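You operate a simulated robot arm through the tools that you are given. There is no shell and no other tool.

The job below is to be done with a simulated two-armed robot. You get a single attempt, and the scene is never put back.

JOB
Take the lid off the small blue can and lay it down on the top of the wooden bench. Fetch the small orange can and set it in the carton on the lower shelf under the drier tunnel. Open the white door with the silver handle, take the small extinguisher with the black cap and put it on the shelf behind the white doors and shut the door again. Put the green rag on the clear side of the core bench away on the small grey shelf. Put the core marked "cedar" from the clear side of the core bench on the blue sheet there and the core labelled "maple" on the shelf on the white wall. Open the glass door with the red handle. Any order will do. Set down upright: small extinguisher with the black cap.

Only the result counts: the job must be done as asked and must still hold three seconds after the hand-in. Knocking over, shifting, dropping, spilling or breaking anything else fails it. Lids that push on must go on centred and level and be pressed home; caps that screw on are set level and turned clockwise until they are tight. Flat cloth is picked up by pressing the open fingertips on it (5 to 10 N) and closing them slowly along it; thin cloth reads only 2 to 8 mm in the jaws.

ROBOT AND FRAMES
Two 7-joint arms with two-finger grippers on one trunk, on a base that moves. Base frame: it is fixed to the floor where the robot stands at the start and does not move with it; the origin is under the middle of the robot, x ahead of it, y to its left, z up; the surface under the hand at the start is at about z = 80. Units: cm, degrees, N and s.
The left shoulder is at the start at [16.6, 21.6, 98.4], the right one opposite. With the tool pointing down near the work surface each hand reaches from about 10 to 90 cm from the robot's upright axis, wherever it stands, measured 20 degrees to its own side. Places, roughly: blue sheet (11x15x1 cm) [-700, -110, 80]; carton [-800, -875, 50]; core [-700, -50, 100]; glass door with the red handle [-1030, -680, 150]; green rag (7x10x4 cm) [-700, -130, 80]; shelf behind the white doors (80x22 cm) [-1042, -700, 56]; shelf on the white wall (108x18 cm) [-1056, -270, 96]; small blue can (8x8x13 cm) [70, 0, 90]; small extinguisher with the black cap [-1050, -625, 100]; small grey shelf (15x32 cm) [-632, -454, 52]; small orange can (8x8x13 cm) [-1020, -900, 90]; white door with the silver handle [-1030, -720, 50]. Payload 3.18 kg a hand.
Tool frame (each hand has its own): the origin (TCP) lies between the finger pads and is the grasp point; the fingertips stand 3 cm ahead of it; z points along the fingers, y is the line along which they close. The gripper opens to 14.4 cm; its body begins 10.3 cm behind the TCP.
Orientation is that of the tool frame in the base frame, as a unit quaternion [w, x, y, z]. With the fingers straight down and closing along the base's y, the tool's x points along the base's -x, its y along +y and its z along -z.

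CONTROLS
- The arms move only by the tool arm_command. It takes "left_steps", "right_steps" or both (then of equal length, played together; a hand with none holds still); each is a list of rows, each an object (a shift or turn left out is 0, a gripper value left out holds the last) with "dr": the turn, a rotation vector about the tool's x, y, z in units of 90 degrees (1.0 is 90 degrees), a list of three; "translation": the shift along the tool's x, y, z in units of 300 mm (1.0 is 300 mm), a list of three; "claw": the opening, from 0 (shut) to 1 (fully open). In form: [{"dr": [rx, ry, rz], "translation": [dx, dy, dz], "claw": claw}, ...]. A call has 1 to 20 rows; each row is the pose to reach, as a shift and turn from the pose commanded when the call began, along the tool's axes at that moment. A call with a number of a shift or a turn outside -1 to 1 is refused whole. A row lasts 0.2 s, in which the tool goes at most 5 cm and 8.6 degrees; a call with a longer step from one row to the next is refused whole, and so is a gripper value outside its range. Where a pose cannot be reached the arm comes as near as it can. A force on the tool above 40 N (or 10 N above the force at the start of the call, whichever is more), or a blocked arm, ends the call early, and 0.2 s more pass. The fingers move at their own pace (about 18.67 cm/s each) and stop on an object; they squeeze with about 28 N. The grip force told is the motor's: it shows also when the fingers shut on nothing. Time passes only in rows, and 0.2 s behind the last, so rows that repeat a pose let the fingers close. The reply holds the time, the measured pose of the TCP, the force on the tool along the base axes, the opening and the grip force, in the units named above and with some noise, with the torque about the TCP (base axes, N m) and any sound that the robot's microphone picked up.
- Cameras (640 x 400 px; columns grow to the right, rows downward): "scene" is now at [31.68, -2.11, 117.44]; the picture's right is [-0.22, -0.97, 0.00], its down [-0.39, 0.09, -0.92] and it looks along [0.89, -0.21, -0.40] (base axes); focal length 214 px, centre (320, 200). "left" rides on the left gripper at [7.6, -1.6, -14.3] in its tool frame; the picture's right is [0.21, 0.98, 0.00], its down [-0.84, 0.18, -0.51] and it looks along [-0.50, 0.11, 0.86] (tool axes); focal length 218 px, centre (320, 200). "right" rides on the right gripper at [7.7, 1.6, -14.3] in its tool frame; the picture's right is [-0.21, 0.98, 0.00], its down [-0.84, -0.18, -0.51] and it looks along [-0.50, -0.11, 0.86] (tool axes); focal length 218 px, centre (320, 200).
- grab_frame(camera): a new picture of that camera. It takes no simulated time.
- slide_trunk(by): moves the trunk up (or, below 0, down) by that many cm; the arms and the scene camera ride with it, the base frame stays. It gives what a move gives, with no picture.
- roll_base(legs): drives the robot by 1 to 6 legs, each [ahead, left, turn to the left] in cm, cm and degrees, along the robot's own axes; the way and the turn of a leg run together, so that a leg with both is an arc; at most 150 cm and 180 degrees a leg. The arms and the cameras ride along, it lands a little off, and it stops where it bumps. It gives what a move gives.
- aim_head(pan, tilt): turns the head with the scene camera to pan (to the left, within 80 degrees either way) and tilt (down, from -29 to 69), counted from straight ahead of the robot (the tilt from the chest, where the trunk bows). It gives what a move gives.
- locate(camera, pixels): for up to 12 pixels [column, row] of the newest picture of that camera ("zoom" is the newest enlarged one), the place [x, y, z] in the base frame of the surface seen there, good to about 0.3 cm. It takes no simulated time.
- inspect(camera, box): a new picture of the part [left, top, right, bottom] of that camera's present view, enlarged. It takes no simulated time.
- finish_job(): hands the job in; it is judged then, once.

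Unless the task says otherwise, let go and move clear before handing in.

The tools are called as name(argument=value, ...) on one line, values as JSON. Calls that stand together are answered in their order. arm_command: Moves the arms, as the interface text tells. Its arguments: {"type":"object","properties":{"left_steps":{"type":"array","items":{"type":"object","properties":{"dr":{"type":"array","items":{"type":"number"}},"translation":{"type":"array","items":{"type":"number"}},"claw":{"type":"number"}}}},"right_steps":{"type":"array","items":{"type":"object","properties":{"dr":{"type":"array","items":{"type":"number"}},"translation":{"type":"array","items":{"type":"number"}},"claw":{"type":"number"}}}}},"required":[]} The other tools are called the same way: slide_trunk (by) moves the trunk up or down; roll_base (legs) drives the base; aim_head (pan, tilt) turns the head that bears the scene camera; grab_frame (camera) takes a picture; locate (camera, pixels) gives the place of the surface under pixels of a picture; inspect (camera, box) takes an enlarged picture of a part of a camera's view; finish_job () hands the job in.

At the start:

```text
time_s: 0.0
left_tcp_pos: [47.07, 15.25, 110.03]
left_ee_rot: [0.0, -0.001, 1.0, -0.001]
left_force: [0.0, -0.1, -0.6]
left_torque: [0.02, 0.0, 0.01]
left_grip_width: 14.37
left_finger_force: 0.1
right_tcp_pos: [34.95, -23.23, 109.68]
right_ee_rot: [-0.001, 0.0, 1.0, 0.0]
right_force: [1.1, 0.0, -0.2]
right_torque: [-0.03, 0.0, -0.02]
right_grip_width: 14.43
right_finger_force: 0.1
trunk travel left (down, up): [-7.5, 29.4]
robot x, y, heading: [-0.34, 0.04, 0.0]
head pan, tilt (commanded): [-12.9, 23.6]
```

scene: 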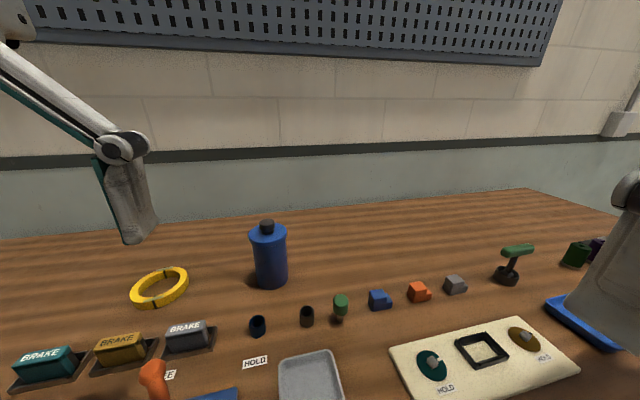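
right: 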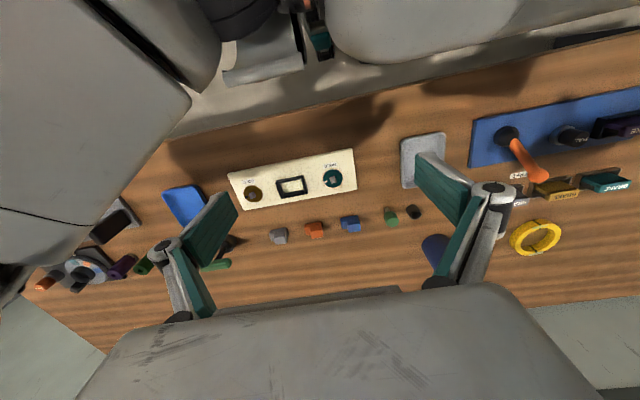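
left: 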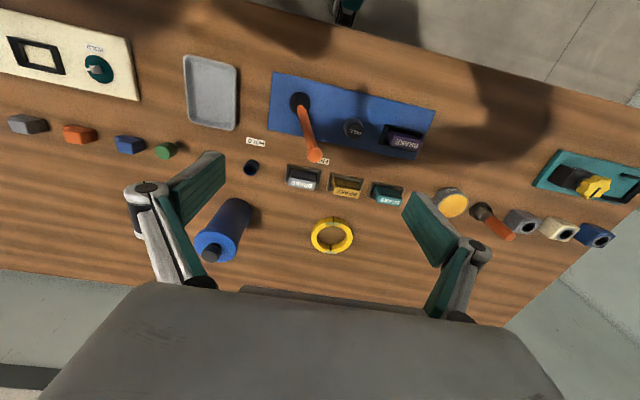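

The scene picture shows the small blue can near (268, 255) with a small dark cap on top at (267, 226). I will look closer at it and locate its parts.

inspect(camera="scene", box=[220, 200, 320, 300])

locate(camera="scene", pixels=[[267, 223], [267, 230], [268, 240], [270, 270], [270, 287], [160, 285], [258, 325], [307, 315], [220, 290], [200, 260], [350, 250], [420, 240]])

```text
4.00 times, centred on (270, 250) of scene
```

zoom: 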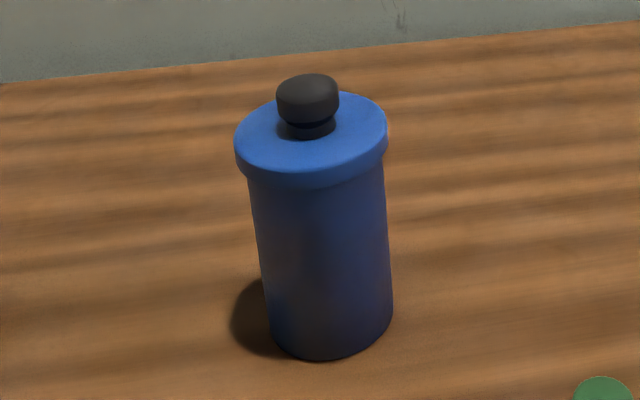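

```text
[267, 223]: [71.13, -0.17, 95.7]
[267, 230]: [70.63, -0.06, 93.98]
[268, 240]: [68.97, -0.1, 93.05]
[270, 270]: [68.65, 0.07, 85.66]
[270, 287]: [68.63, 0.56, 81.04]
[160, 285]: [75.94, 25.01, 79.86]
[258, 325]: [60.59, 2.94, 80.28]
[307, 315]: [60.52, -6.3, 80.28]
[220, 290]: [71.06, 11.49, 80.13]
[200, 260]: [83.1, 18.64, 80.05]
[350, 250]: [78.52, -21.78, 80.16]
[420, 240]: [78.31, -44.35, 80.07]
```

The blue can's lid is a blue flange with a dark knob (zoom 308, 100), centred near [72.2, 0, 95]. I move the left hand above the knob and check from its camera.

arm_command(left_steps=[{"translation": [-0.105, -0.064, 0], "claw": 1}, {"translation": [-0.21, -0.127, 0]}, {"translation": [-0.314, -0.19, 0]}, {"translation": [-0.419, -0.254, 0]}, {"translation": [-0.524, -0.318, 0]}, {"translation": [-0.628, -0.381, 0]}, {"translation": [-0.733, -0.445, 0]}, {"translation": [-0.838, -0.508, 0]}, {"translation": [-0.838, -0.508, 0.05]}, {"translation": [-0.838, -0.508, 0.05]}, {"translation": [-0.838, -0.508, 0.05]}])

grab_frame(camera="left")

grab_frame(camera="scene")

```text
time_s: 2.4
left_tcp_pos: [64.9, 2.79, 107.31]
left_ee_rot: [0.003, -0.003, 1.0, -0.002]
left_force: [-0.7, -0.3, 0.6]
left_torque: [0.0, 0.0, 0.01]
left_grip_width: 14.4
left_finger_force: 0.1
left hand out of reach, approached as far as the arm can: row 5, 6, 7, 8, 9, 10, 11
right_tcp_pos: [34.94, -23.09, 109.62]
right_ee_rot: [-0.001, 0.0, 1.0, 0.0]
right_force: [-0.3, 0.0, 0.7]
right_torque: [0.01, -0.02, -0.02]
right_grip_width: 14.38
right_finger_force: 0.0
trunk travel left (down, up): [-7.5, 29.4]
robot x, y, heading: [0.09, 0.31, -0.1]
head pan, tilt (commanded): [-12.9, 23.6]
```

```text
taken
```

left: 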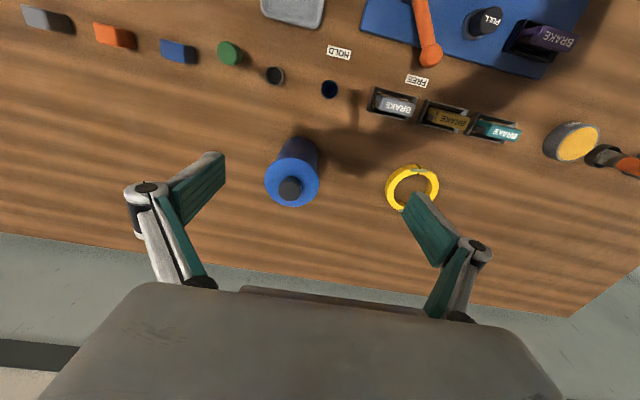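

```text
taken
```

scene: 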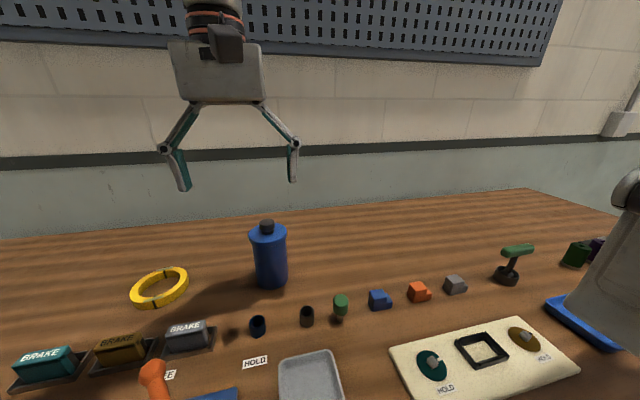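

The left hand stopped short at [64.9, 2.8] because it is out of reach at this height. I raise the trunk to get more reach and look down to see where the bench edge stands.

slide_trunk(by=14)

aim_head(pan=0, tilt=60)

grab_frame(camera="scene")

```text
time_s: 4.1
left_tcp_pos: [47.09, 2.81, 143.02]
left_ee_rot: [0.235, -0.003, 0.972, -0.002]
left_force: [0.6, -0.7, -1.0]
left_torque: [-0.02, 0.07, 0.02]
left_grip_width: 14.4
left_finger_force: 0.0
right_tcp_pos: [35.11, -23.16, 123.53]
right_ee_rot: [-0.002, 0.001, 1.0, 0.0]
right_force: [-0.4, 0.3, 0.3]
right_torque: [0.0, 0.05, -0.03]
right_grip_width: 14.4
right_finger_force: 0.0
trunk travel left (down, up): [-21.5, 15.4]
robot x, y, heading: [0.14, 0.14, -0.1]
head pan, tilt (commanded): [-12.9, 23.6]
```

```text
time_s: 5.1
left_tcp_pos: [46.84, 2.72, 142.95]
left_ee_rot: [0.236, -0.002, 0.972, -0.003]
left_force: [0.2, 1.0, 0.1]
left_torque: [0.0, 0.01, 0.01]
left_grip_width: 14.4
left_finger_force: 0.1
right_tcp_pos: [34.94, -23.15, 123.67]
right_ee_rot: [-0.001, 0.0, 1.0, 0.0]
right_force: [0.5, 1.2, 0.1]
right_torque: [0.0, -0.01, 0.02]
right_grip_width: 14.41
right_finger_force: 0.1
trunk travel left (down, up): [-21.5, 15.4]
robot x, y, heading: [0.06, 0.17, 0.1]
head pan, tilt (commanded): [0.0, 60.0]
```

```text
taken
```

scene: 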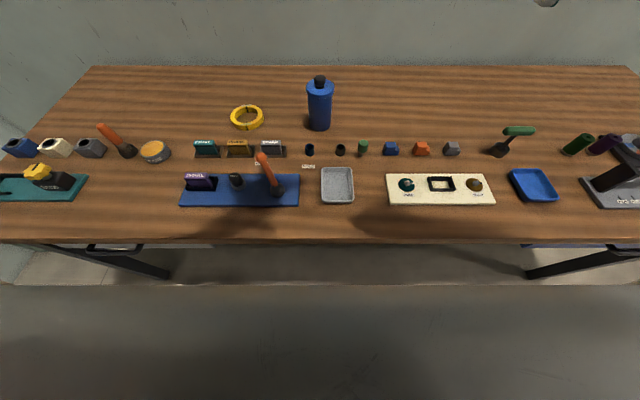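

The bench's front edge shows at row 240 and there is open space under it. I locate the edge and the floor to judge how far I may drive ahead.

locate(camera="scene", pixels=[[320, 238], [320, 245], [320, 300], [320, 390], [320, 78], [308, 120], [246, 117], [320, 70], [150, 265], [115, 250], [320, 82], [322, 126]])

inspect(camera="scene", box=[240, 60, 400, 160])

```text
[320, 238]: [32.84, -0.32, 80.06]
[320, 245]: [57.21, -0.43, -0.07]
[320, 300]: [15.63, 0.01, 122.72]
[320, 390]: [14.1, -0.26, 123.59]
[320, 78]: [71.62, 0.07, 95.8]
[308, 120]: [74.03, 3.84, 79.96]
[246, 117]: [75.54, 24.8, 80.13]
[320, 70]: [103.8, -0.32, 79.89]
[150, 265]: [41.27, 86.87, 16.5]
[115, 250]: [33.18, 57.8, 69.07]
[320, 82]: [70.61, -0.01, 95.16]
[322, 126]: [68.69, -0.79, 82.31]
```

```text
4.00 times, centred on (320, 110) of scene
```

zoom: 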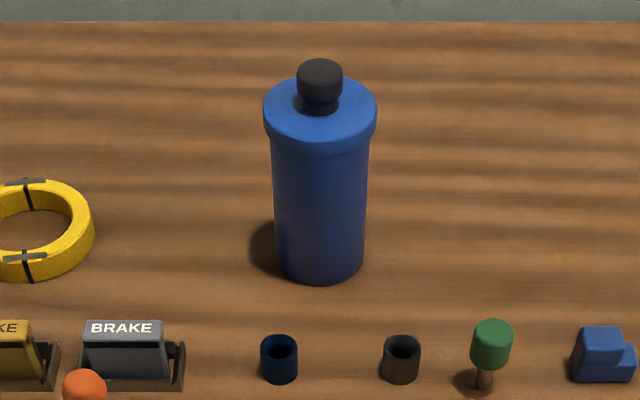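

The left hand is now tilted (rotation 152.7 degrees about y) after the trunk lift. I send a zero row to see whether the commanded pose equals the measured one.

arm_command(left_steps=[{"translation": [0, 0, 0]}, {"translation": [0, 0, 0]}])

```text
time_s: 5.7
left_tcp_pos: [46.8, 2.73, 143.21]
left_ee_rot: [0.236, -0.002, 0.972, -0.003]
left_force: [0.4, 0.0, -0.1]
left_torque: [0.0, 0.03, 0.0]
left_grip_width: 14.4
left_finger_force: 0.1
right_tcp_pos: [34.9, -23.23, 123.79]
right_ee_rot: [-0.001, 0.001, 1.0, 0.0]
right_force: [0.4, 0.5, 0.3]
right_torque: [-0.03, 0.04, -0.01]
right_grip_width: 14.41
right_finger_force: 0.0
trunk travel left (down, up): [-21.5, 15.4]
robot x, y, heading: [0.26, -0.15, 0.0]
head pan, tilt (commanded): [0.0, 60.0]
```

The commanded pose is the measured one. I turn the left hand back to straight down and lower it a bit before reaching forward.

arm_command(left_steps=[{"translation": [0.069, 0, 0.133], "dr": [0, 0.076, 0]}, {"translation": [0.138, 0, 0.267], "dr": [0, 0.152, 0]}, {"translation": [0.207, 0, 0.4], "dr": [0, 0.228, 0]}, {"translation": [0.275, 0, 0.533], "dr": [0, 0.303, 0]}, {"translation": [0.275, 0, 0.533], "dr": [0, 0.303, 0]}])

```text
time_s: 6.9
left_tcp_pos: [46.61, 2.7, 125.29]
left_ee_rot: [0.001, 0.0, 1.0, -0.003]
left_force: [-0.5, 0.4, -0.8]
left_torque: [0.0, -0.03, -0.02]
left_grip_width: 14.42
left_finger_force: 0.0
right_tcp_pos: [34.73, -23.13, 123.79]
right_ee_rot: [0.0, 0.0, 1.0, 0.0]
right_force: [-1.0, -0.2, -0.4]
right_torque: [-0.01, -0.06, 0.01]
right_grip_width: 14.39
right_finger_force: 0.1
trunk travel left (down, up): [-21.5, 15.4]
robot x, y, heading: [-0.03, -0.35, 0.1]
head pan, tilt (commanded): [0.0, 60.0]
```

The hand is straight down at [46.6, 2.7, 125.3]. I go forward and down to stand over the knob at about z = 108.

arm_command(left_steps=[{"translation": [-0.107, -0.011, 0.071]}, {"translation": [-0.213, -0.023, 0.142]}, {"translation": [-0.32, -0.034, 0.213]}, {"translation": [-0.427, -0.045, 0.284]}, {"translation": [-0.533, -0.056, 0.354]}, {"translation": [-0.64, -0.068, 0.425]}, {"translation": [-0.746, -0.079, 0.496]}, {"translation": [-0.853, -0.09, 0.567]}, {"translation": [-0.853, -0.09, 0.567]}])

grab_frame(camera="left")

grab_frame(camera="scene")

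```text
time_s: 8.9
left_tcp_pos: [66.1, 1.47, 107.46]
left_ee_rot: [0.009, 0.005, 1.0, -0.003]
left_force: [-0.4, -0.3, 0.5]
left_torque: [-0.01, -0.04, 0.01]
left_grip_width: 14.39
left_finger_force: 0.0
left hand out of reach, approached as far as the arm can: row 5, 6, 7, 8, 9
right_tcp_pos: [34.76, -23.14, 123.82]
right_ee_rot: [0.0, 0.0, 1.0, 0.0]
right_force: [-0.5, 0.3, -0.1]
right_torque: [0.02, -0.05, 0.04]
right_grip_width: 14.41
right_finger_force: 0.1
trunk travel left (down, up): [-21.5, 15.4]
robot x, y, heading: [-0.21, 0.16, -0.0]
head pan, tilt (commanded): [0.0, 60.0]
```

```text
taken
```

left: 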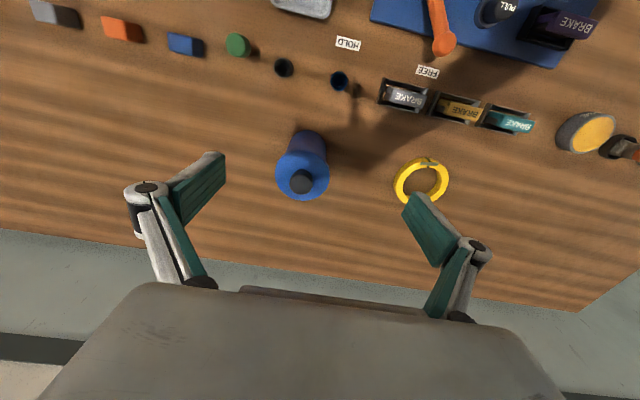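

```text
taken
```

scene: 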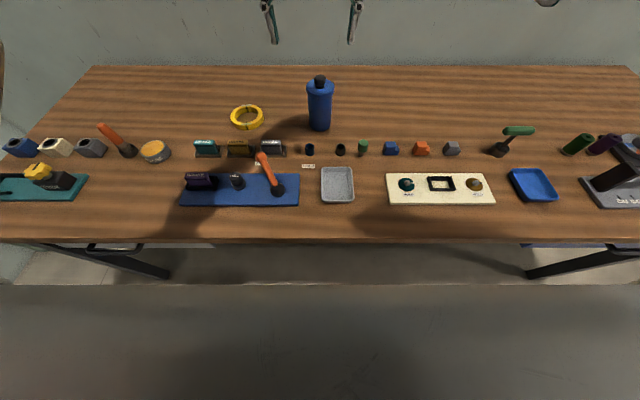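

The left hand again stops at [66.1, 1.5, 107.5], about 6 cm short. Turning the base 20 degrees to the right puts the can on the left arm's good side, and the hand at z 107 clears everything on the bench.

roll_base(legs=[[0, 0, -20]])

arm_command(left_steps=[{"translation": [0, 0, 0]}])

```text
time_s: 10.4
left_tcp_pos: [62.59, -21.62, 107.41]
left_ee_rot: [0.006, 0.179, 0.984, -0.004]
left_force: [0.8, 0.5, 0.5]
left_torque: [0.04, 0.01, -0.03]
left_grip_width: 14.4
left_finger_force: 0.0
right_tcp_pos: [24.65, -33.88, 123.66]
right_ee_rot: [-0.001, 0.175, 0.985, 0.0]
right_force: [-0.2, -1.1, -0.7]
right_torque: [0.01, 0.01, 0.01]
right_grip_width: 14.4
right_finger_force: 0.1
trunk travel left (down, up): [-21.5, 15.4]
robot x, y, heading: [-0.1, 0.03, -20.5]
head pan, tilt (commanded): [0.0, 60.0]
```

```text
time_s: 10.8
left_tcp_pos: [62.64, -21.44, 107.36]
left_ee_rot: [0.005, 0.179, 0.984, -0.004]
left_force: [-0.1, -0.2, 0.6]
left_torque: [0.0, 0.02, 0.01]
left_grip_width: 14.38
left_finger_force: 0.0
right_tcp_pos: [24.73, -33.92, 123.65]
right_ee_rot: [-0.001, 0.176, 0.984, 0.001]
right_force: [-0.2, 0.6, 0.0]
right_torque: [-0.01, -0.01, 0.01]
right_grip_width: 14.39
right_finger_force: 0.0
trunk travel left (down, up): [-21.5, 15.4]
robot x, y, heading: [-0.03, 0.24, -20.0]
head pan, tilt (commanded): [0.0, 60.0]
```

The base turned to heading -20. I now move the left hand sideways along its own y to the knob at about [72.2, 0].

arm_command(left_steps=[{"translation": [-0.008, 0.13, 0]}, {"translation": [-0.017, 0.26, 0]}, {"translation": [-0.026, 0.39, 0]}, {"translation": [-0.034, 0.52, 0]}, {"translation": [-0.042, 0.65, 0.02]}, {"translation": [-0.051, 0.783, 0.045]}, {"translation": [-0.051, 0.783, 0.045]}, {"translation": [-0.051, 0.783, 0.045]}])

grab_frame(camera="left")

```text
time_s: 12.6
left_tcp_pos: [67.4, -8.19, 106.87]
left_ee_rot: [0.007, 0.179, 0.984, -0.005]
left_force: [0.8, -0.2, -0.5]
left_torque: [-0.01, 0.0, 0.01]
left_grip_width: 14.4
left_finger_force: 0.1
left hand out of reach, approached as far as the arm can: row 3, 4, 5, 6, 7, 8
right_tcp_pos: [24.68, -33.84, 123.62]
right_ee_rot: [-0.002, 0.176, 0.984, 0.0]
right_force: [0.1, -0.2, -0.6]
right_torque: [-0.02, 0.0, 0.02]
right_grip_width: 14.39
right_finger_force: 0.0
trunk travel left (down, up): [-21.5, 15.4]
robot x, y, heading: [-0.0, -0.29, -19.9]
head pan, tilt (commanded): [0.0, 60.0]
```

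```text
taken
```

left: 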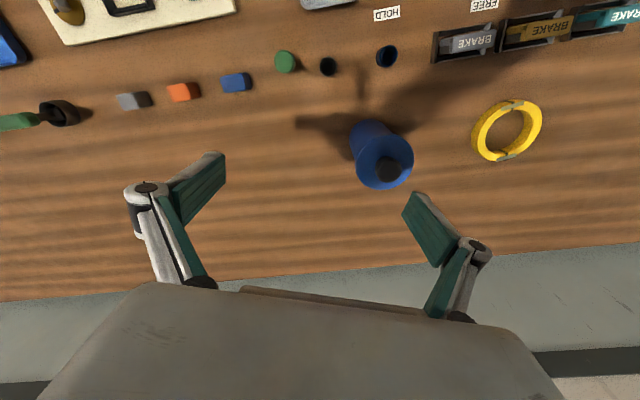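

The hand again stalls at 66 cm ahead of the axis, so the limit is forward reach. I drive the base ahead by a small 8 cm with the hand up clear of everything.

roll_base(legs=[[8, 0, 0]])

grab_frame(camera="scene")

```text
time_s: 13.6
left_tcp_pos: [75.03, -11.0, 106.84]
left_ee_rot: [0.007, 0.178, 0.984, -0.004]
left_force: [0.4, -0.5, 0.2]
left_torque: [-0.01, 0.04, 0.02]
left_grip_width: 14.39
left_finger_force: 0.0
right_tcp_pos: [32.35, -36.57, 123.71]
right_ee_rot: [-0.001, 0.175, 0.985, 0.0]
right_force: [-0.5, -1.0, 0.3]
right_torque: [0.04, 0.04, 0.01]
right_grip_width: 14.43
right_finger_force: 0.1
trunk travel left (down, up): [-21.5, 15.4]
robot x, y, heading: [7.51, -2.8, -19.9]
head pan, tilt (commanded): [0.0, 60.0]
```

```text
taken
```

scene: 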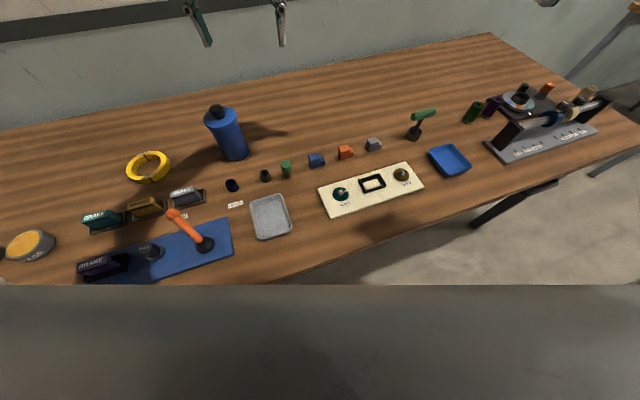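

The base went ahead without a bump. I shift the left hand over the knob from [75.0, -11.0].

arm_command(left_steps=[{"translation": [0.071, 0.104, 0]}, {"translation": [0.141, 0.209, 0]}, {"translation": [0.212, 0.313, 0.027]}, {"translation": [0.212, 0.313, 0.027]}, {"translation": [0.212, 0.313, 0.027]}])

grab_frame(camera="left")

aim_head(pan=20, tilt=45)

grab_frame(camera="scene")

```text
time_s: 14.8
left_tcp_pos: [72.15, 0.13, 106.05]
left_ee_rot: [0.008, 0.179, 0.984, -0.005]
left_force: [0.1, 0.3, 0.5]
left_torque: [0.01, 0.03, 0.02]
left_grip_width: 14.39
left_finger_force: 0.0
right_tcp_pos: [32.25, -36.62, 123.61]
right_ee_rot: [-0.001, 0.176, 0.984, 0.0]
right_force: [-0.3, -0.6, -0.4]
right_torque: [-0.02, 0.0, -0.02]
right_grip_width: 14.4
right_finger_force: 0.1
trunk travel left (down, up): [-21.5, 15.4]
robot x, y, heading: [7.38, -2.8, -20.3]
head pan, tilt (commanded): [0.0, 60.0]
```

```text
taken
```

left: 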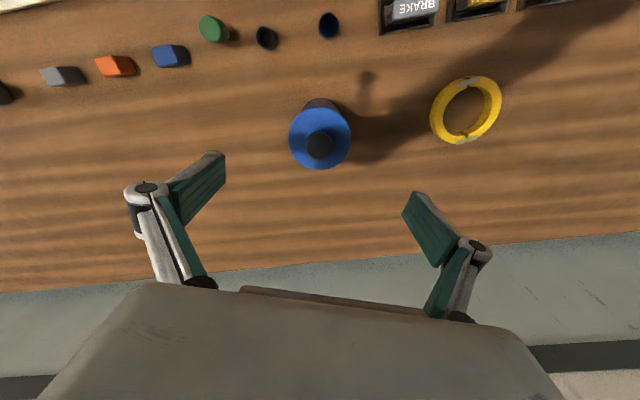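

```text
time_s: 15.7
left_tcp_pos: [72.24, 0.16, 106.12]
left_ee_rot: [0.008, 0.178, 0.984, -0.004]
left_force: [-0.3, 0.2, 0.6]
left_torque: [0.0, 0.01, -0.02]
left_grip_width: 14.39
left_finger_force: 0.0
right_tcp_pos: [32.16, -36.55, 123.81]
right_ee_rot: [-0.002, 0.175, 0.984, 0.0]
right_force: [0.6, -0.1, -0.4]
right_torque: [-0.01, 0.0, -0.01]
right_grip_width: 14.37
right_finger_force: 0.1
trunk travel left (down, up): [-21.5, 15.4]
robot x, y, heading: [7.71, -2.67, -19.9]
head pan, tilt (commanded): [20.0, 45.0]
```

```text
taken
```

scene: 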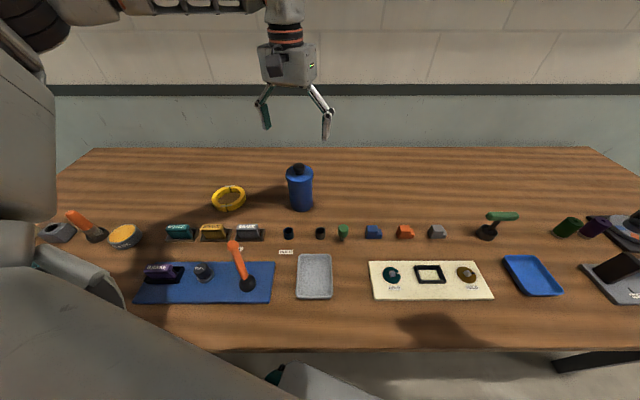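

In the left picture the knob is at (319, 145), flange centre near (320, 138). I check their places.

locate(camera="left", pixels=[[319, 145], [308, 145], [330, 145], [319, 136], [319, 155], [293, 135], [346, 135], [320, 165], [320, 112], [205, 170], [418, 210]])

inspect(camera="left", box=[280, 90, 360, 180])

```text
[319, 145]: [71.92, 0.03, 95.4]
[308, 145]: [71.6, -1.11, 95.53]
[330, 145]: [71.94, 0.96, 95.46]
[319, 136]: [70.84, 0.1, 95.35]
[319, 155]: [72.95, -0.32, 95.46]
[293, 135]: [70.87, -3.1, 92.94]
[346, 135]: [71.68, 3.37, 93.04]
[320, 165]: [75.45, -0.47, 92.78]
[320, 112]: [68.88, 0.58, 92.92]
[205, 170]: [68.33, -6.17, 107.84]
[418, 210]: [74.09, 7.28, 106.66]
```

```text
4.44 times, centred on (320, 135) of left
```

zoom: 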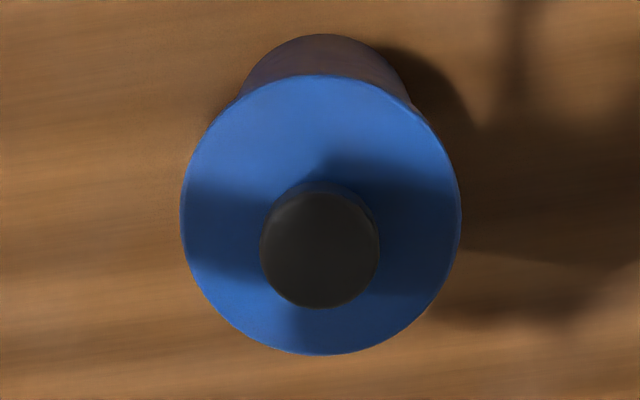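

The knob centre is about [71.95, 0.0] with its top at z 95.4 and the flange top at 92.9. I half-close the fingers and descend so the tips stop just above the flange.

arm_command(left_steps=[{"translation": [0.006, -0.0075, 0.05], "claw": 0.38}, {"translation": [0.006, -0.0075, 0.1]}, {"translation": [0.006, -0.0075, 0.15]}, {"translation": [0.006, -0.0075, 0.2]}, {"translation": [0.006, -0.0075, 0.24]}, {"translation": [0.006, -0.0075, 0.27]}, {"translation": [0.006, -0.0075, 0.295]}, {"translation": [0.006, -0.0075, 0.317]}, {"translation": [0.006, -0.0075, 0.317]}])

grab_frame(camera="left")

inspect(camera="scene", box=[240, 120, 360, 220])

```text
time_s: 17.7
left_tcp_pos: [72.05, -0.13, 96.41]
left_ee_rot: [0.008, 0.178, 0.984, -0.003]
left_force: [-0.4, 0.8, 0.6]
left_torque: [-0.01, 0.01, 0.02]
left_grip_width: 5.44
left_finger_force: 0.0
right_tcp_pos: [32.28, -36.55, 123.67]
right_ee_rot: [0.0, 0.176, 0.984, 0.0]
right_force: [-0.3, 0.3, 0.9]
right_torque: [0.02, 0.0, -0.01]
right_grip_width: 14.41
right_finger_force: 0.0
trunk travel left (down, up): [-21.5, 15.4]
robot x, y, heading: [7.31, -2.97, -20.2]
head pan, tilt (commanded): [20.0, 45.0]
```

```text
taken
```

left: 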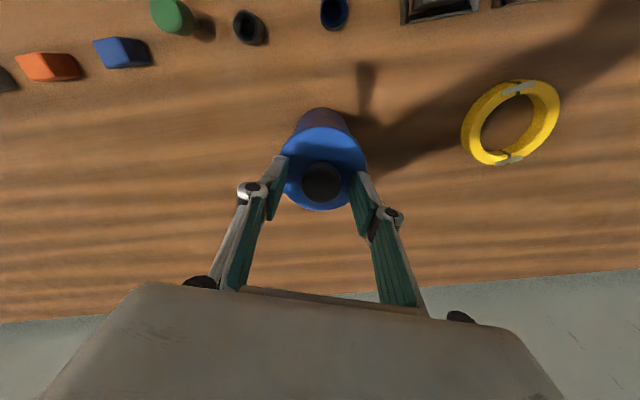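

```text
4.00 times, centred on (300, 170) of scene
```

zoom: 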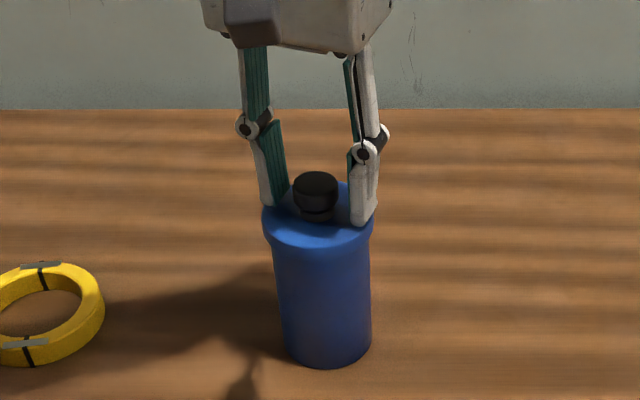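

The finger pads flank the knob just above the flange, no contact force yet. I close on the knob.

arm_command(left_steps=[{"translation": [0, 0, 0], "claw": 0.28}, {"translation": [0, 0, 0], "claw": 0.2}, {"translation": [0, 0, 0], "claw": 0}, {"translation": [0, 0, 0], "claw": 0}])

inspect(camera="scene", box=[240, 120, 360, 220])

```text
time_s: 18.7
left_tcp_pos: [72.16, -0.08, 96.38]
left_ee_rot: [0.008, 0.178, 0.984, -0.005]
left_force: [1.8, 2.1, -0.4]
left_torque: [0.04, -0.11, 0.01]
left_grip_width: 2.81
left_finger_force: 28.0
right_tcp_pos: [32.25, -36.53, 123.57]
right_ee_rot: [-0.001, 0.175, 0.985, 0.0]
right_force: [-0.1, -0.9, 1.0]
right_torque: [0.04, 0.02, 0.01]
right_grip_width: 14.41
right_finger_force: 0.0
trunk travel left (down, up): [-21.5, 15.4]
robot x, y, heading: [7.53, -2.94, -20.2]
head pan, tilt (commanded): [20.0, 45.0]
```

```text
4.00 times, centred on (300, 170) of scene
```

zoom: 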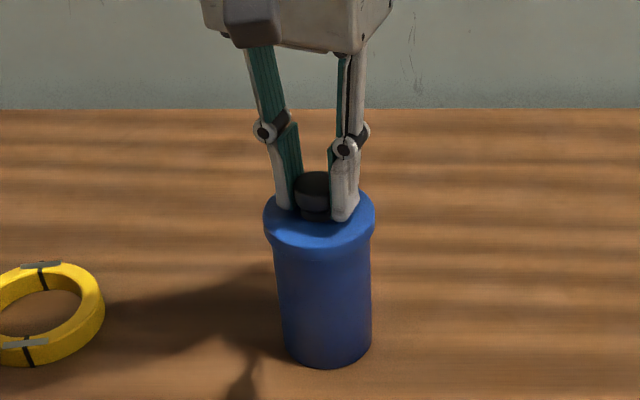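

The knob is gripped (2.81 cm, 28 N). I lift slowly by 1 cm and watch the vertical force.

arm_command(left_steps=[{"translation": [0, 0, -0.005]}, {"translation": [0, 0, -0.01]}, {"translation": [0, 0, -0.015]}, {"translation": [0, 0, -0.02]}, {"translation": [0, 0, -0.025]}, {"translation": [0, 0, -0.03]}, {"translation": [0, 0, -0.03]}])

inspect(camera="scene", box=[240, 120, 360, 220])

```text
time_s: 20.3
left_tcp_pos: [72.24, -0.18, 97.43]
left_ee_rot: [0.007, 0.179, 0.984, -0.005]
left_force: [-0.1, -0.6, -0.1]
left_torque: [0.01, 0.03, -0.04]
left_grip_width: 2.82
left_finger_force: 27.7
right_tcp_pos: [32.23, -36.59, 123.71]
right_ee_rot: [-0.001, 0.176, 0.984, 0.001]
right_force: [-0.2, -0.6, -1.0]
right_torque: [-0.02, 0.02, -0.01]
right_grip_width: 14.39
right_finger_force: 0.0
trunk travel left (down, up): [-21.5, 15.4]
robot x, y, heading: [7.19, -2.51, -20.1]
head pan, tilt (commanded): [20.0, 45.0]
heard: snap
```

```text
4.00 times, centred on (300, 170) of scene
```

zoom: 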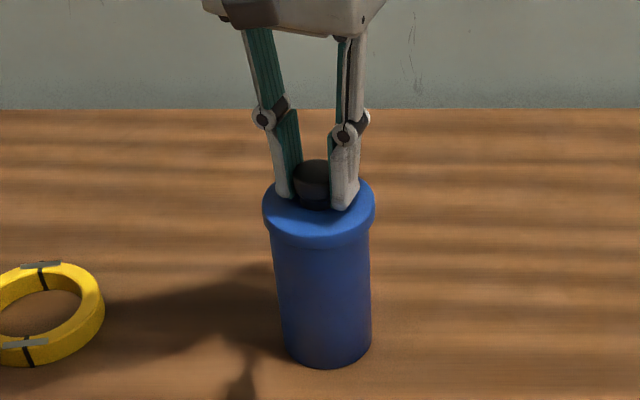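

A snap was heard and the lid rises with low force while the can stays. I lift on by several centimetres.

arm_command(left_steps=[{"translation": [0, 0, -0.02]}, {"translation": [0, 0, -0.04]}, {"translation": [0, 0, -0.06]}, {"translation": [0, 0, -0.1]}, {"translation": [0, 0, -0.15]}, {"translation": [0, 0, -0.2]}, {"translation": [0, 0, -0.2]}])

grab_frame(camera="scene")

inspect(camera="scene", box=[240, 110, 360, 210])

```text
time_s: 21.9
left_tcp_pos: [72.05, -0.04, 103.47]
left_ee_rot: [0.007, 0.178, 0.984, -0.005]
left_force: [0.2, 0.6, 0.3]
left_torque: [-0.01, -0.02, -0.01]
left_grip_width: 2.78
left_finger_force: 27.4
right_tcp_pos: [32.19, -36.5, 123.68]
right_ee_rot: [0.0, 0.176, 0.984, 0.0]
right_force: [-0.7, 0.3, 0.0]
right_torque: [-0.01, 0.03, -0.01]
right_grip_width: 14.4
right_finger_force: 0.1
trunk travel left (down, up): [-21.5, 15.4]
robot x, y, heading: [7.83, -2.82, -20.3]
head pan, tilt (commanded): [20.0, 45.0]
```

```text
taken
```

scene: 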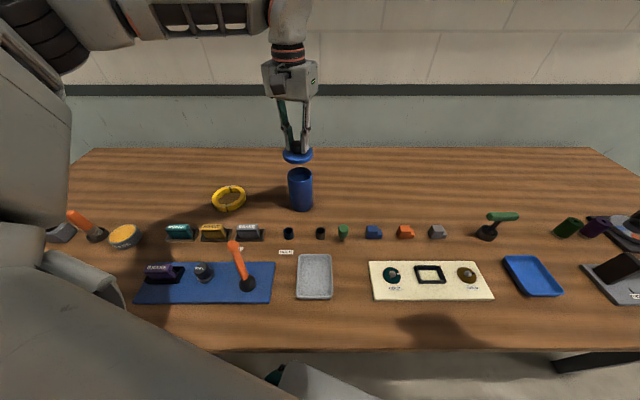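

```text
4.00 times, centred on (300, 160) of scene
```

zoom: 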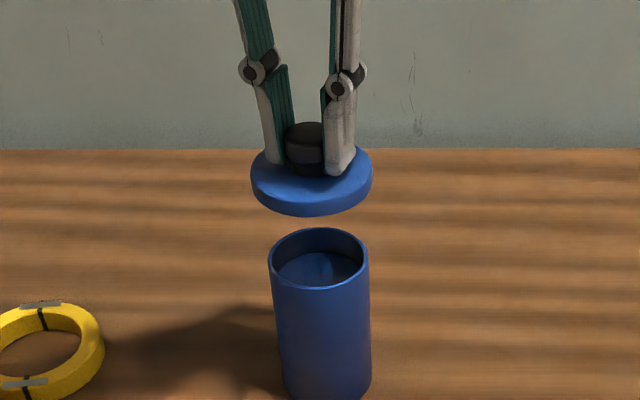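

The lid is clear of the can (zoom 310, 190 over the open can at 318, 260). I carry it to the free bench spot near [71, -15] and lower it most of the way.

arm_command(left_steps=[{"translation": [-0.035, -0.12, 0]}, {"translation": [-0.07, -0.24, 0]}, {"translation": [-0.105, -0.36, 0]}, {"translation": [-0.14, -0.48, 0]}, {"translation": [-0.14, -0.48, 0]}, {"translation": [-0.14, -0.48, 0.1]}, {"translation": [-0.14, -0.48, 0.2]}, {"translation": [-0.14, -0.48, 0.3]}, {"translation": [-0.14, -0.48, 0.4]}, {"translation": [-0.14, -0.48, 0.5]}, {"translation": [-0.14, -0.48, 0.55]}, {"translation": [-0.14, -0.48, 0.55]}])

grab_frame(camera="left")

grab_frame(camera="scene")

```text
time_s: 24.5
left_tcp_pos: [71.08, -15.32, 87.2]
left_ee_rot: [0.007, 0.179, 0.984, -0.004]
left_force: [-0.1, 0.0, -0.9]
left_torque: [0.02, 0.0, 0.01]
left_grip_width: 2.81
left_finger_force: 27.7
right_tcp_pos: [32.35, -36.59, 123.68]
right_ee_rot: [-0.001, 0.175, 0.985, 0.0]
right_force: [-0.3, -0.2, 0.4]
right_torque: [-0.01, 0.06, 0.03]
right_grip_width: 14.41
right_finger_force: 0.1
trunk travel left (down, up): [-21.5, 15.4]
robot x, y, heading: [7.56, -3.25, -20.2]
head pan, tilt (commanded): [20.0, 45.0]
```

```text
taken
```

left: 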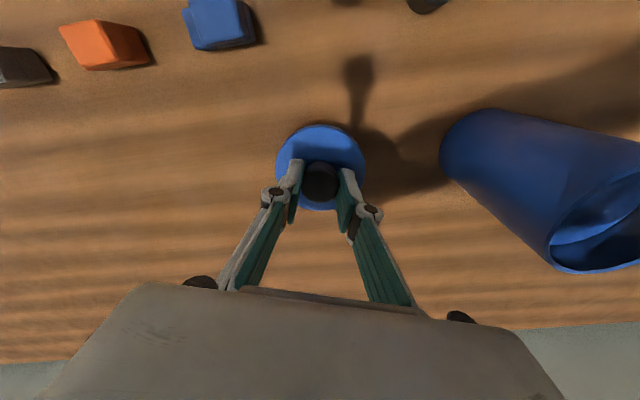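

```text
taken
```

scene: 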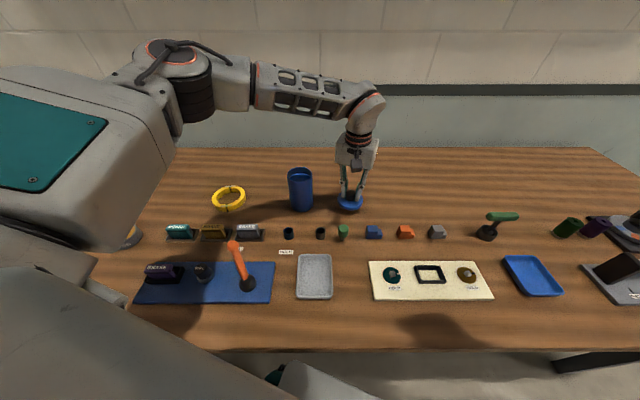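

The lid hangs about 2 cm over clear wood at [71.1, -15.3]. I lower it slowly in small steps watching the force.

arm_command(left_steps=[{"translation": [0, 0, 0.01]}, {"translation": [0, 0, 0.02]}, {"translation": [0, 0, 0.03]}, {"translation": [0, 0, 0.04]}, {"translation": [0, 0, 0.05]}, {"translation": [0, 0, 0.05]}])

inspect(camera="scene", box=[300, 150, 400, 220])

```text
time_s: 25.9
left_tcp_pos: [71.36, -15.24, 85.61]
left_ee_rot: [0.007, 0.178, 0.984, -0.004]
left_force: [0.2, -0.2, -0.5]
left_torque: [0.03, 0.0, -0.01]
left_grip_width: 2.83
left_finger_force: 28.1
right_tcp_pos: [32.25, -36.53, 123.72]
right_ee_rot: [-0.001, 0.175, 0.985, 0.0]
right_force: [-0.5, -0.4, -0.2]
right_torque: [0.0, 0.0, 0.01]
right_grip_width: 14.41
right_finger_force: 0.0
trunk travel left (down, up): [-21.5, 15.4]
robot x, y, heading: [7.27, -2.76, -20.2]
head pan, tilt (commanded): [20.0, 45.0]
```

```text
5.71 times, centred on (350, 185) of scene
```

zoom: 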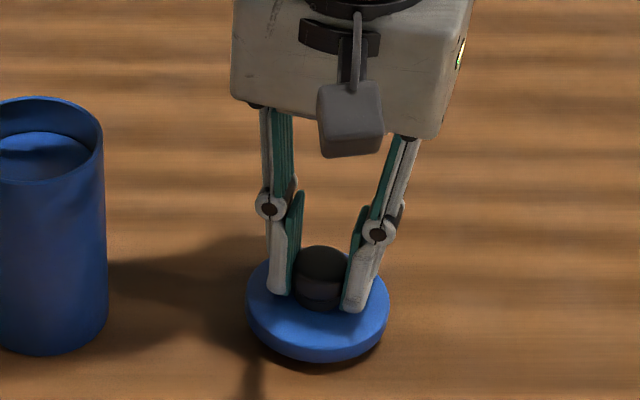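

The lid is nearly down with no contact force yet at z 85.6. I go on in 2 mm steps.

arm_command(left_steps=[{"translation": [0, 0, 0.007]}, {"translation": [0, 0, 0.014]}, {"translation": [0, 0, 0.021]}, {"translation": [0, 0, 0.025]}, {"translation": [0, 0, 0.025]}])

inspect(camera="scene", box=[300, 150, 400, 220])

```text
time_s: 27.1
left_tcp_pos: [71.21, -15.33, 84.92]
left_ee_rot: [0.007, 0.178, 0.984, -0.004]
left_force: [0.6, -0.6, -0.2]
left_torque: [0.04, 0.0, 0.0]
left_grip_width: 2.78
left_finger_force: 27.8
right_tcp_pos: [32.25, -36.69, 123.68]
right_ee_rot: [-0.001, 0.175, 0.985, 0.0]
right_force: [0.2, 0.2, -1.1]
right_torque: [-0.03, 0.02, -0.01]
right_grip_width: 14.41
right_finger_force: 0.0
trunk travel left (down, up): [-21.5, 15.4]
robot x, y, heading: [7.56, -2.53, -20.2]
head pan, tilt (commanded): [20.0, 45.0]
```

```text
5.71 times, centred on (350, 185) of scene
```

zoom: 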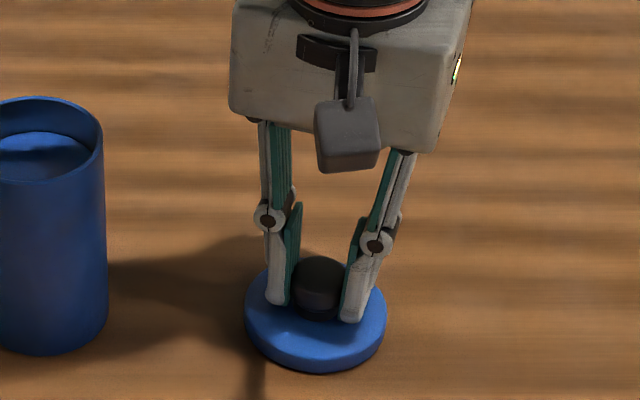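

There is still no force at z 84.9, so I lower a few more millimetres.

arm_command(left_steps=[{"translation": [0, 0, 0.005]}, {"translation": [0, 0, 0.01]}, {"translation": [0, 0, 0.014]}, {"translation": [0, 0, 0.014]}])

```text
time_s: 28.1
left_tcp_pos: [71.27, -15.24, 84.47]
left_ee_rot: [0.008, 0.178, 0.984, -0.005]
left_force: [0.3, 1.2, 10.7]
left_torque: [0.18, 0.35, 0.08]
left_grip_width: 2.78
left_finger_force: 28.1
right_tcp_pos: [32.11, -36.52, 123.79]
right_ee_rot: [0.0, 0.176, 0.984, 0.0]
right_force: [0.0, 0.5, -0.2]
right_torque: [0.02, -0.03, -0.02]
right_grip_width: 14.38
right_finger_force: 0.0
trunk travel left (down, up): [-21.5, 15.4]
robot x, y, heading: [7.4, -2.35, -20.3]
head pan, tilt (commanded): [20.0, 45.0]
```

The lid rests on the bench with 10.7 N. I open the fingers and rise straight up.

arm_command(left_steps=[{"translation": [0, 0, 0], "claw": 0.25}, {"translation": [0, 0, 0], "claw": 0.38}, {"translation": [0, 0, -0.03]}, {"translation": [0, 0, -0.08]}, {"translation": [0, 0, -0.2]}, {"translation": [0, 0, -0.36]}, {"translation": [0, 0, -0.5]}, {"translation": [0, 0, -0.65]}, {"translation": [0, 0, -0.8]}, {"translation": [0, 0, -0.8]}])

grab_frame(camera="scene")

grab_frame(camera="left")

```text
time_s: 30.3
left_tcp_pos: [70.83, -15.21, 108.41]
left_ee_rot: [0.006, 0.178, 0.984, -0.005]
left_force: [0.1, 0.3, -1.0]
left_torque: [0.0, 0.03, 0.0]
left_grip_width: 5.49
left_finger_force: 0.0
right_tcp_pos: [32.41, -36.78, 123.66]
right_ee_rot: [0.0, 0.175, 0.985, 0.0]
right_force: [0.5, -0.8, -1.1]
right_torque: [0.01, 0.03, 0.04]
right_grip_width: 14.4
right_finger_force: 0.0
trunk travel left (down, up): [-21.5, 15.4]
robot x, y, heading: [7.43, -3.36, -20.2]
head pan, tilt (commanded): [20.0, 45.0]
```

```text
taken
```

scene: 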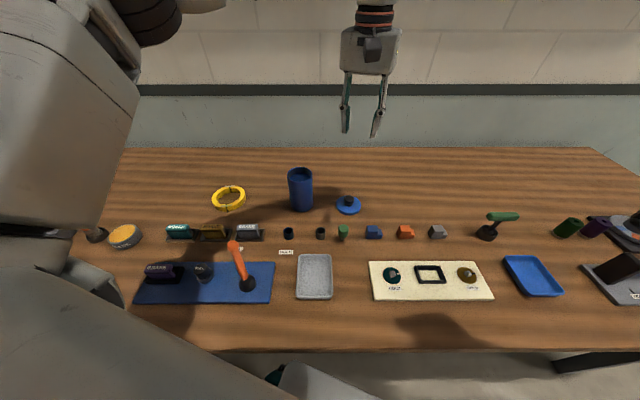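

```text
taken
```

left: 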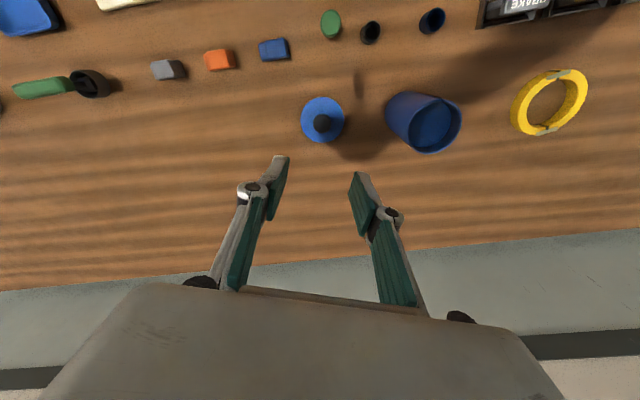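

The lid lies flat on the bench (scene 348, 205) and the can still stands (300, 188). I fold the left arm in, then back off from the bench to head for the other places.

arm_command(left_steps=[{"translation": [0.12, 0.054, -0.062]}, {"translation": [0.24, 0.108, -0.125]}, {"translation": [0.36, 0.162, -0.187]}, {"translation": [0.48, 0.216, -0.25]}, {"translation": [0.6, 0.27, -0.312]}, {"translation": [0.72, 0.325, -0.375]}, {"translation": [0.84, 0.379, -0.437]}, {"translation": [0.96, 0.433, -0.5]}, {"translation": [0.96, 0.433, -0.5]}])

roll_base(legs=[[-40, 0, 0], [0, 0, -70], [0, 0, -90]])

aim_head(pan=0, tilt=20)

grab_frame(camera="scene")

```text
time_s: 32.3
left_tcp_pos: [48.17, 7.25, 122.87]
left_ee_rot: [0.006, 0.178, 0.984, -0.003]
left_force: [0.3, 0.0, 0.4]
left_torque: [0.0, 0.01, -0.02]
left_grip_width: 5.5
left_finger_force: 0.1
right_tcp_pos: [32.36, -36.7, 123.58]
right_ee_rot: [-0.001, 0.175, 0.985, 0.0]
right_force: [-0.6, -0.2, -0.7]
right_torque: [-0.01, 0.0, 0.05]
right_grip_width: 14.43
right_finger_force: 0.1
trunk travel left (down, up): [-21.5, 15.4]
robot x, y, heading: [7.61, -3.05, -20.2]
head pan, tilt (commanded): [20.0, 45.0]
```

```text
time_s: 41.6
left_tcp_pos: [-64.67, -12.72, 122.82]
left_ee_rot: [-0.002, 1.0, 0.003, -0.007]
left_force: [-0.4, 0.3, 0.0]
left_torque: [0.01, -0.02, 0.03]
left_grip_width: 5.46
left_finger_force: 0.1
right_tcp_pos: [-65.49, 34.13, 123.72]
right_ee_rot: [0.0, 1.0, 0.005, 0.001]
right_force: [-0.4, 0.3, 0.0]
right_torque: [-0.02, -0.01, -0.02]
right_grip_width: 14.42
right_finger_force: 0.1
trunk travel left (down, up): [-21.5, 15.4]
robot x, y, heading: [-30.25, 11.46, -179.6]
head pan, tilt (commanded): [20.0, 45.0]
```

```text
time_s: 42.5
left_tcp_pos: [-64.84, -12.63, 122.85]
left_ee_rot: [-0.004, 1.0, 0.001, -0.009]
left_force: [0.3, -0.1, -0.8]
left_torque: [-0.01, 0.01, 0.0]
left_grip_width: 5.47
left_finger_force: 0.0
right_tcp_pos: [-65.4, 33.99, 123.72]
right_ee_rot: [0.0, 1.0, 0.006, 0.001]
right_force: [-0.1, 0.7, -0.3]
right_torque: [-0.02, -0.01, 0.04]
right_grip_width: 14.42
right_finger_force: 0.0
trunk travel left (down, up): [-21.5, 15.4]
robot x, y, heading: [-30.41, 11.14, -179.6]
head pan, tilt (commanded): [0.0, 20.0]
```

```text
taken
```

scene: 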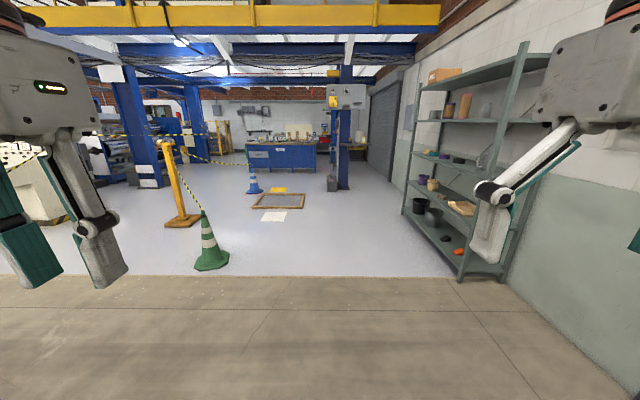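

Now I face -x: there is a green cone (210, 240), a yellow barrier post (178, 185), a wooden frame on the floor (280, 200) and a blue bench (285, 155). I locate these landmarks.

locate(camera="scene", pixels=[[210, 268], [180, 222], [280, 200], [252, 192], [285, 165], [333, 188], [150, 185], [282, 218], [420, 240], [345, 185], [130, 185], [95, 175]])

inspect(camera="scene", box=[220, 90, 380, 230])

inspect(camera="scene", box=[70, 60, 250, 280])

```text
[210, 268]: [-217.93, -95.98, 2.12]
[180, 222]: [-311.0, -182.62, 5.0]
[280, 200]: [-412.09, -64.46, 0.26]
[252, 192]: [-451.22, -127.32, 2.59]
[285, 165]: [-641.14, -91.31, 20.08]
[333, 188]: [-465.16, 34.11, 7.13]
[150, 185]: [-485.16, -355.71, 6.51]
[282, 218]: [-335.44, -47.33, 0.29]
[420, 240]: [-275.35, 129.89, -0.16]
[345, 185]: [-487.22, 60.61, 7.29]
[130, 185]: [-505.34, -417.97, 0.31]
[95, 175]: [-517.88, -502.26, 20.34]
```

```text
2.86 times, centred on (300, 160) of scene
```

zoom: 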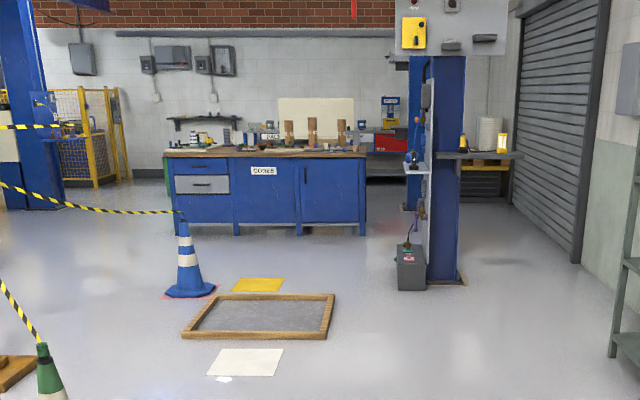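

```text
1.82 times, centred on (160, 170) of scene
```

zoom: 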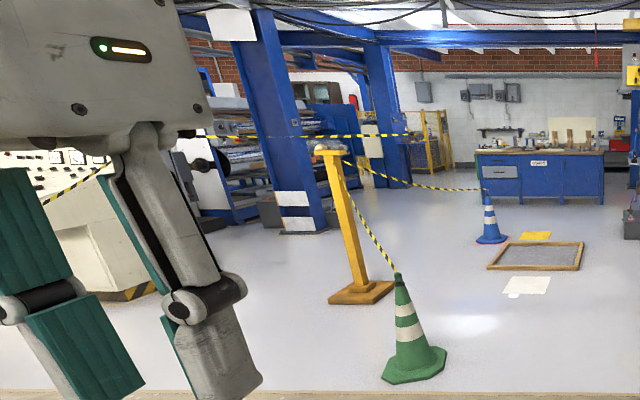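

The core bench is the blue one marked "CORES". I need the exact outlines of the floor frame, the blue cone and the column box to plan a lane.

inspect(camera="scene", box=[240, 160, 360, 235])

locate(camera="zoom", pixels=[[62, 255], [350, 262], [362, 155], [130, 155], [130, 155], [50, 155], [480, 150], [550, 150], [615, 140], [85, 390], [240, 325], [200, 130]])

```text
5.33 times, centred on (300, 198) of scene
```

zoom: 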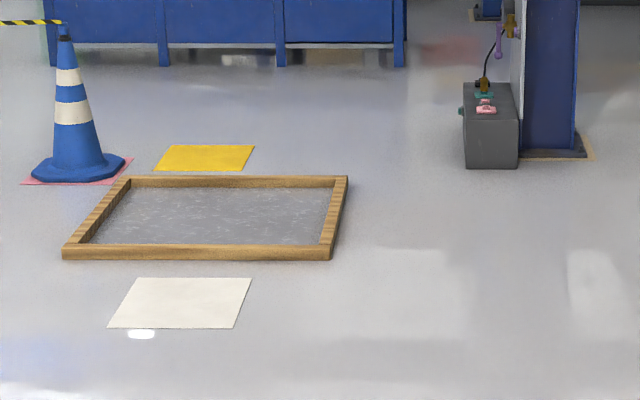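

```text
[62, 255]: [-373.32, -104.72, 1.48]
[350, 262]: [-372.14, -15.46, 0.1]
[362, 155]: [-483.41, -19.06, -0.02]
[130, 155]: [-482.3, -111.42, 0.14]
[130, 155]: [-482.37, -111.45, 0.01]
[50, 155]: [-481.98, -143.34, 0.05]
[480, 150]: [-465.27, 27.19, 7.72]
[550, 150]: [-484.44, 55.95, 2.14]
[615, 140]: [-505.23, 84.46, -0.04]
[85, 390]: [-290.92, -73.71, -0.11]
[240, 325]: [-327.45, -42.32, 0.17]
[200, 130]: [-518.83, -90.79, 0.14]
```

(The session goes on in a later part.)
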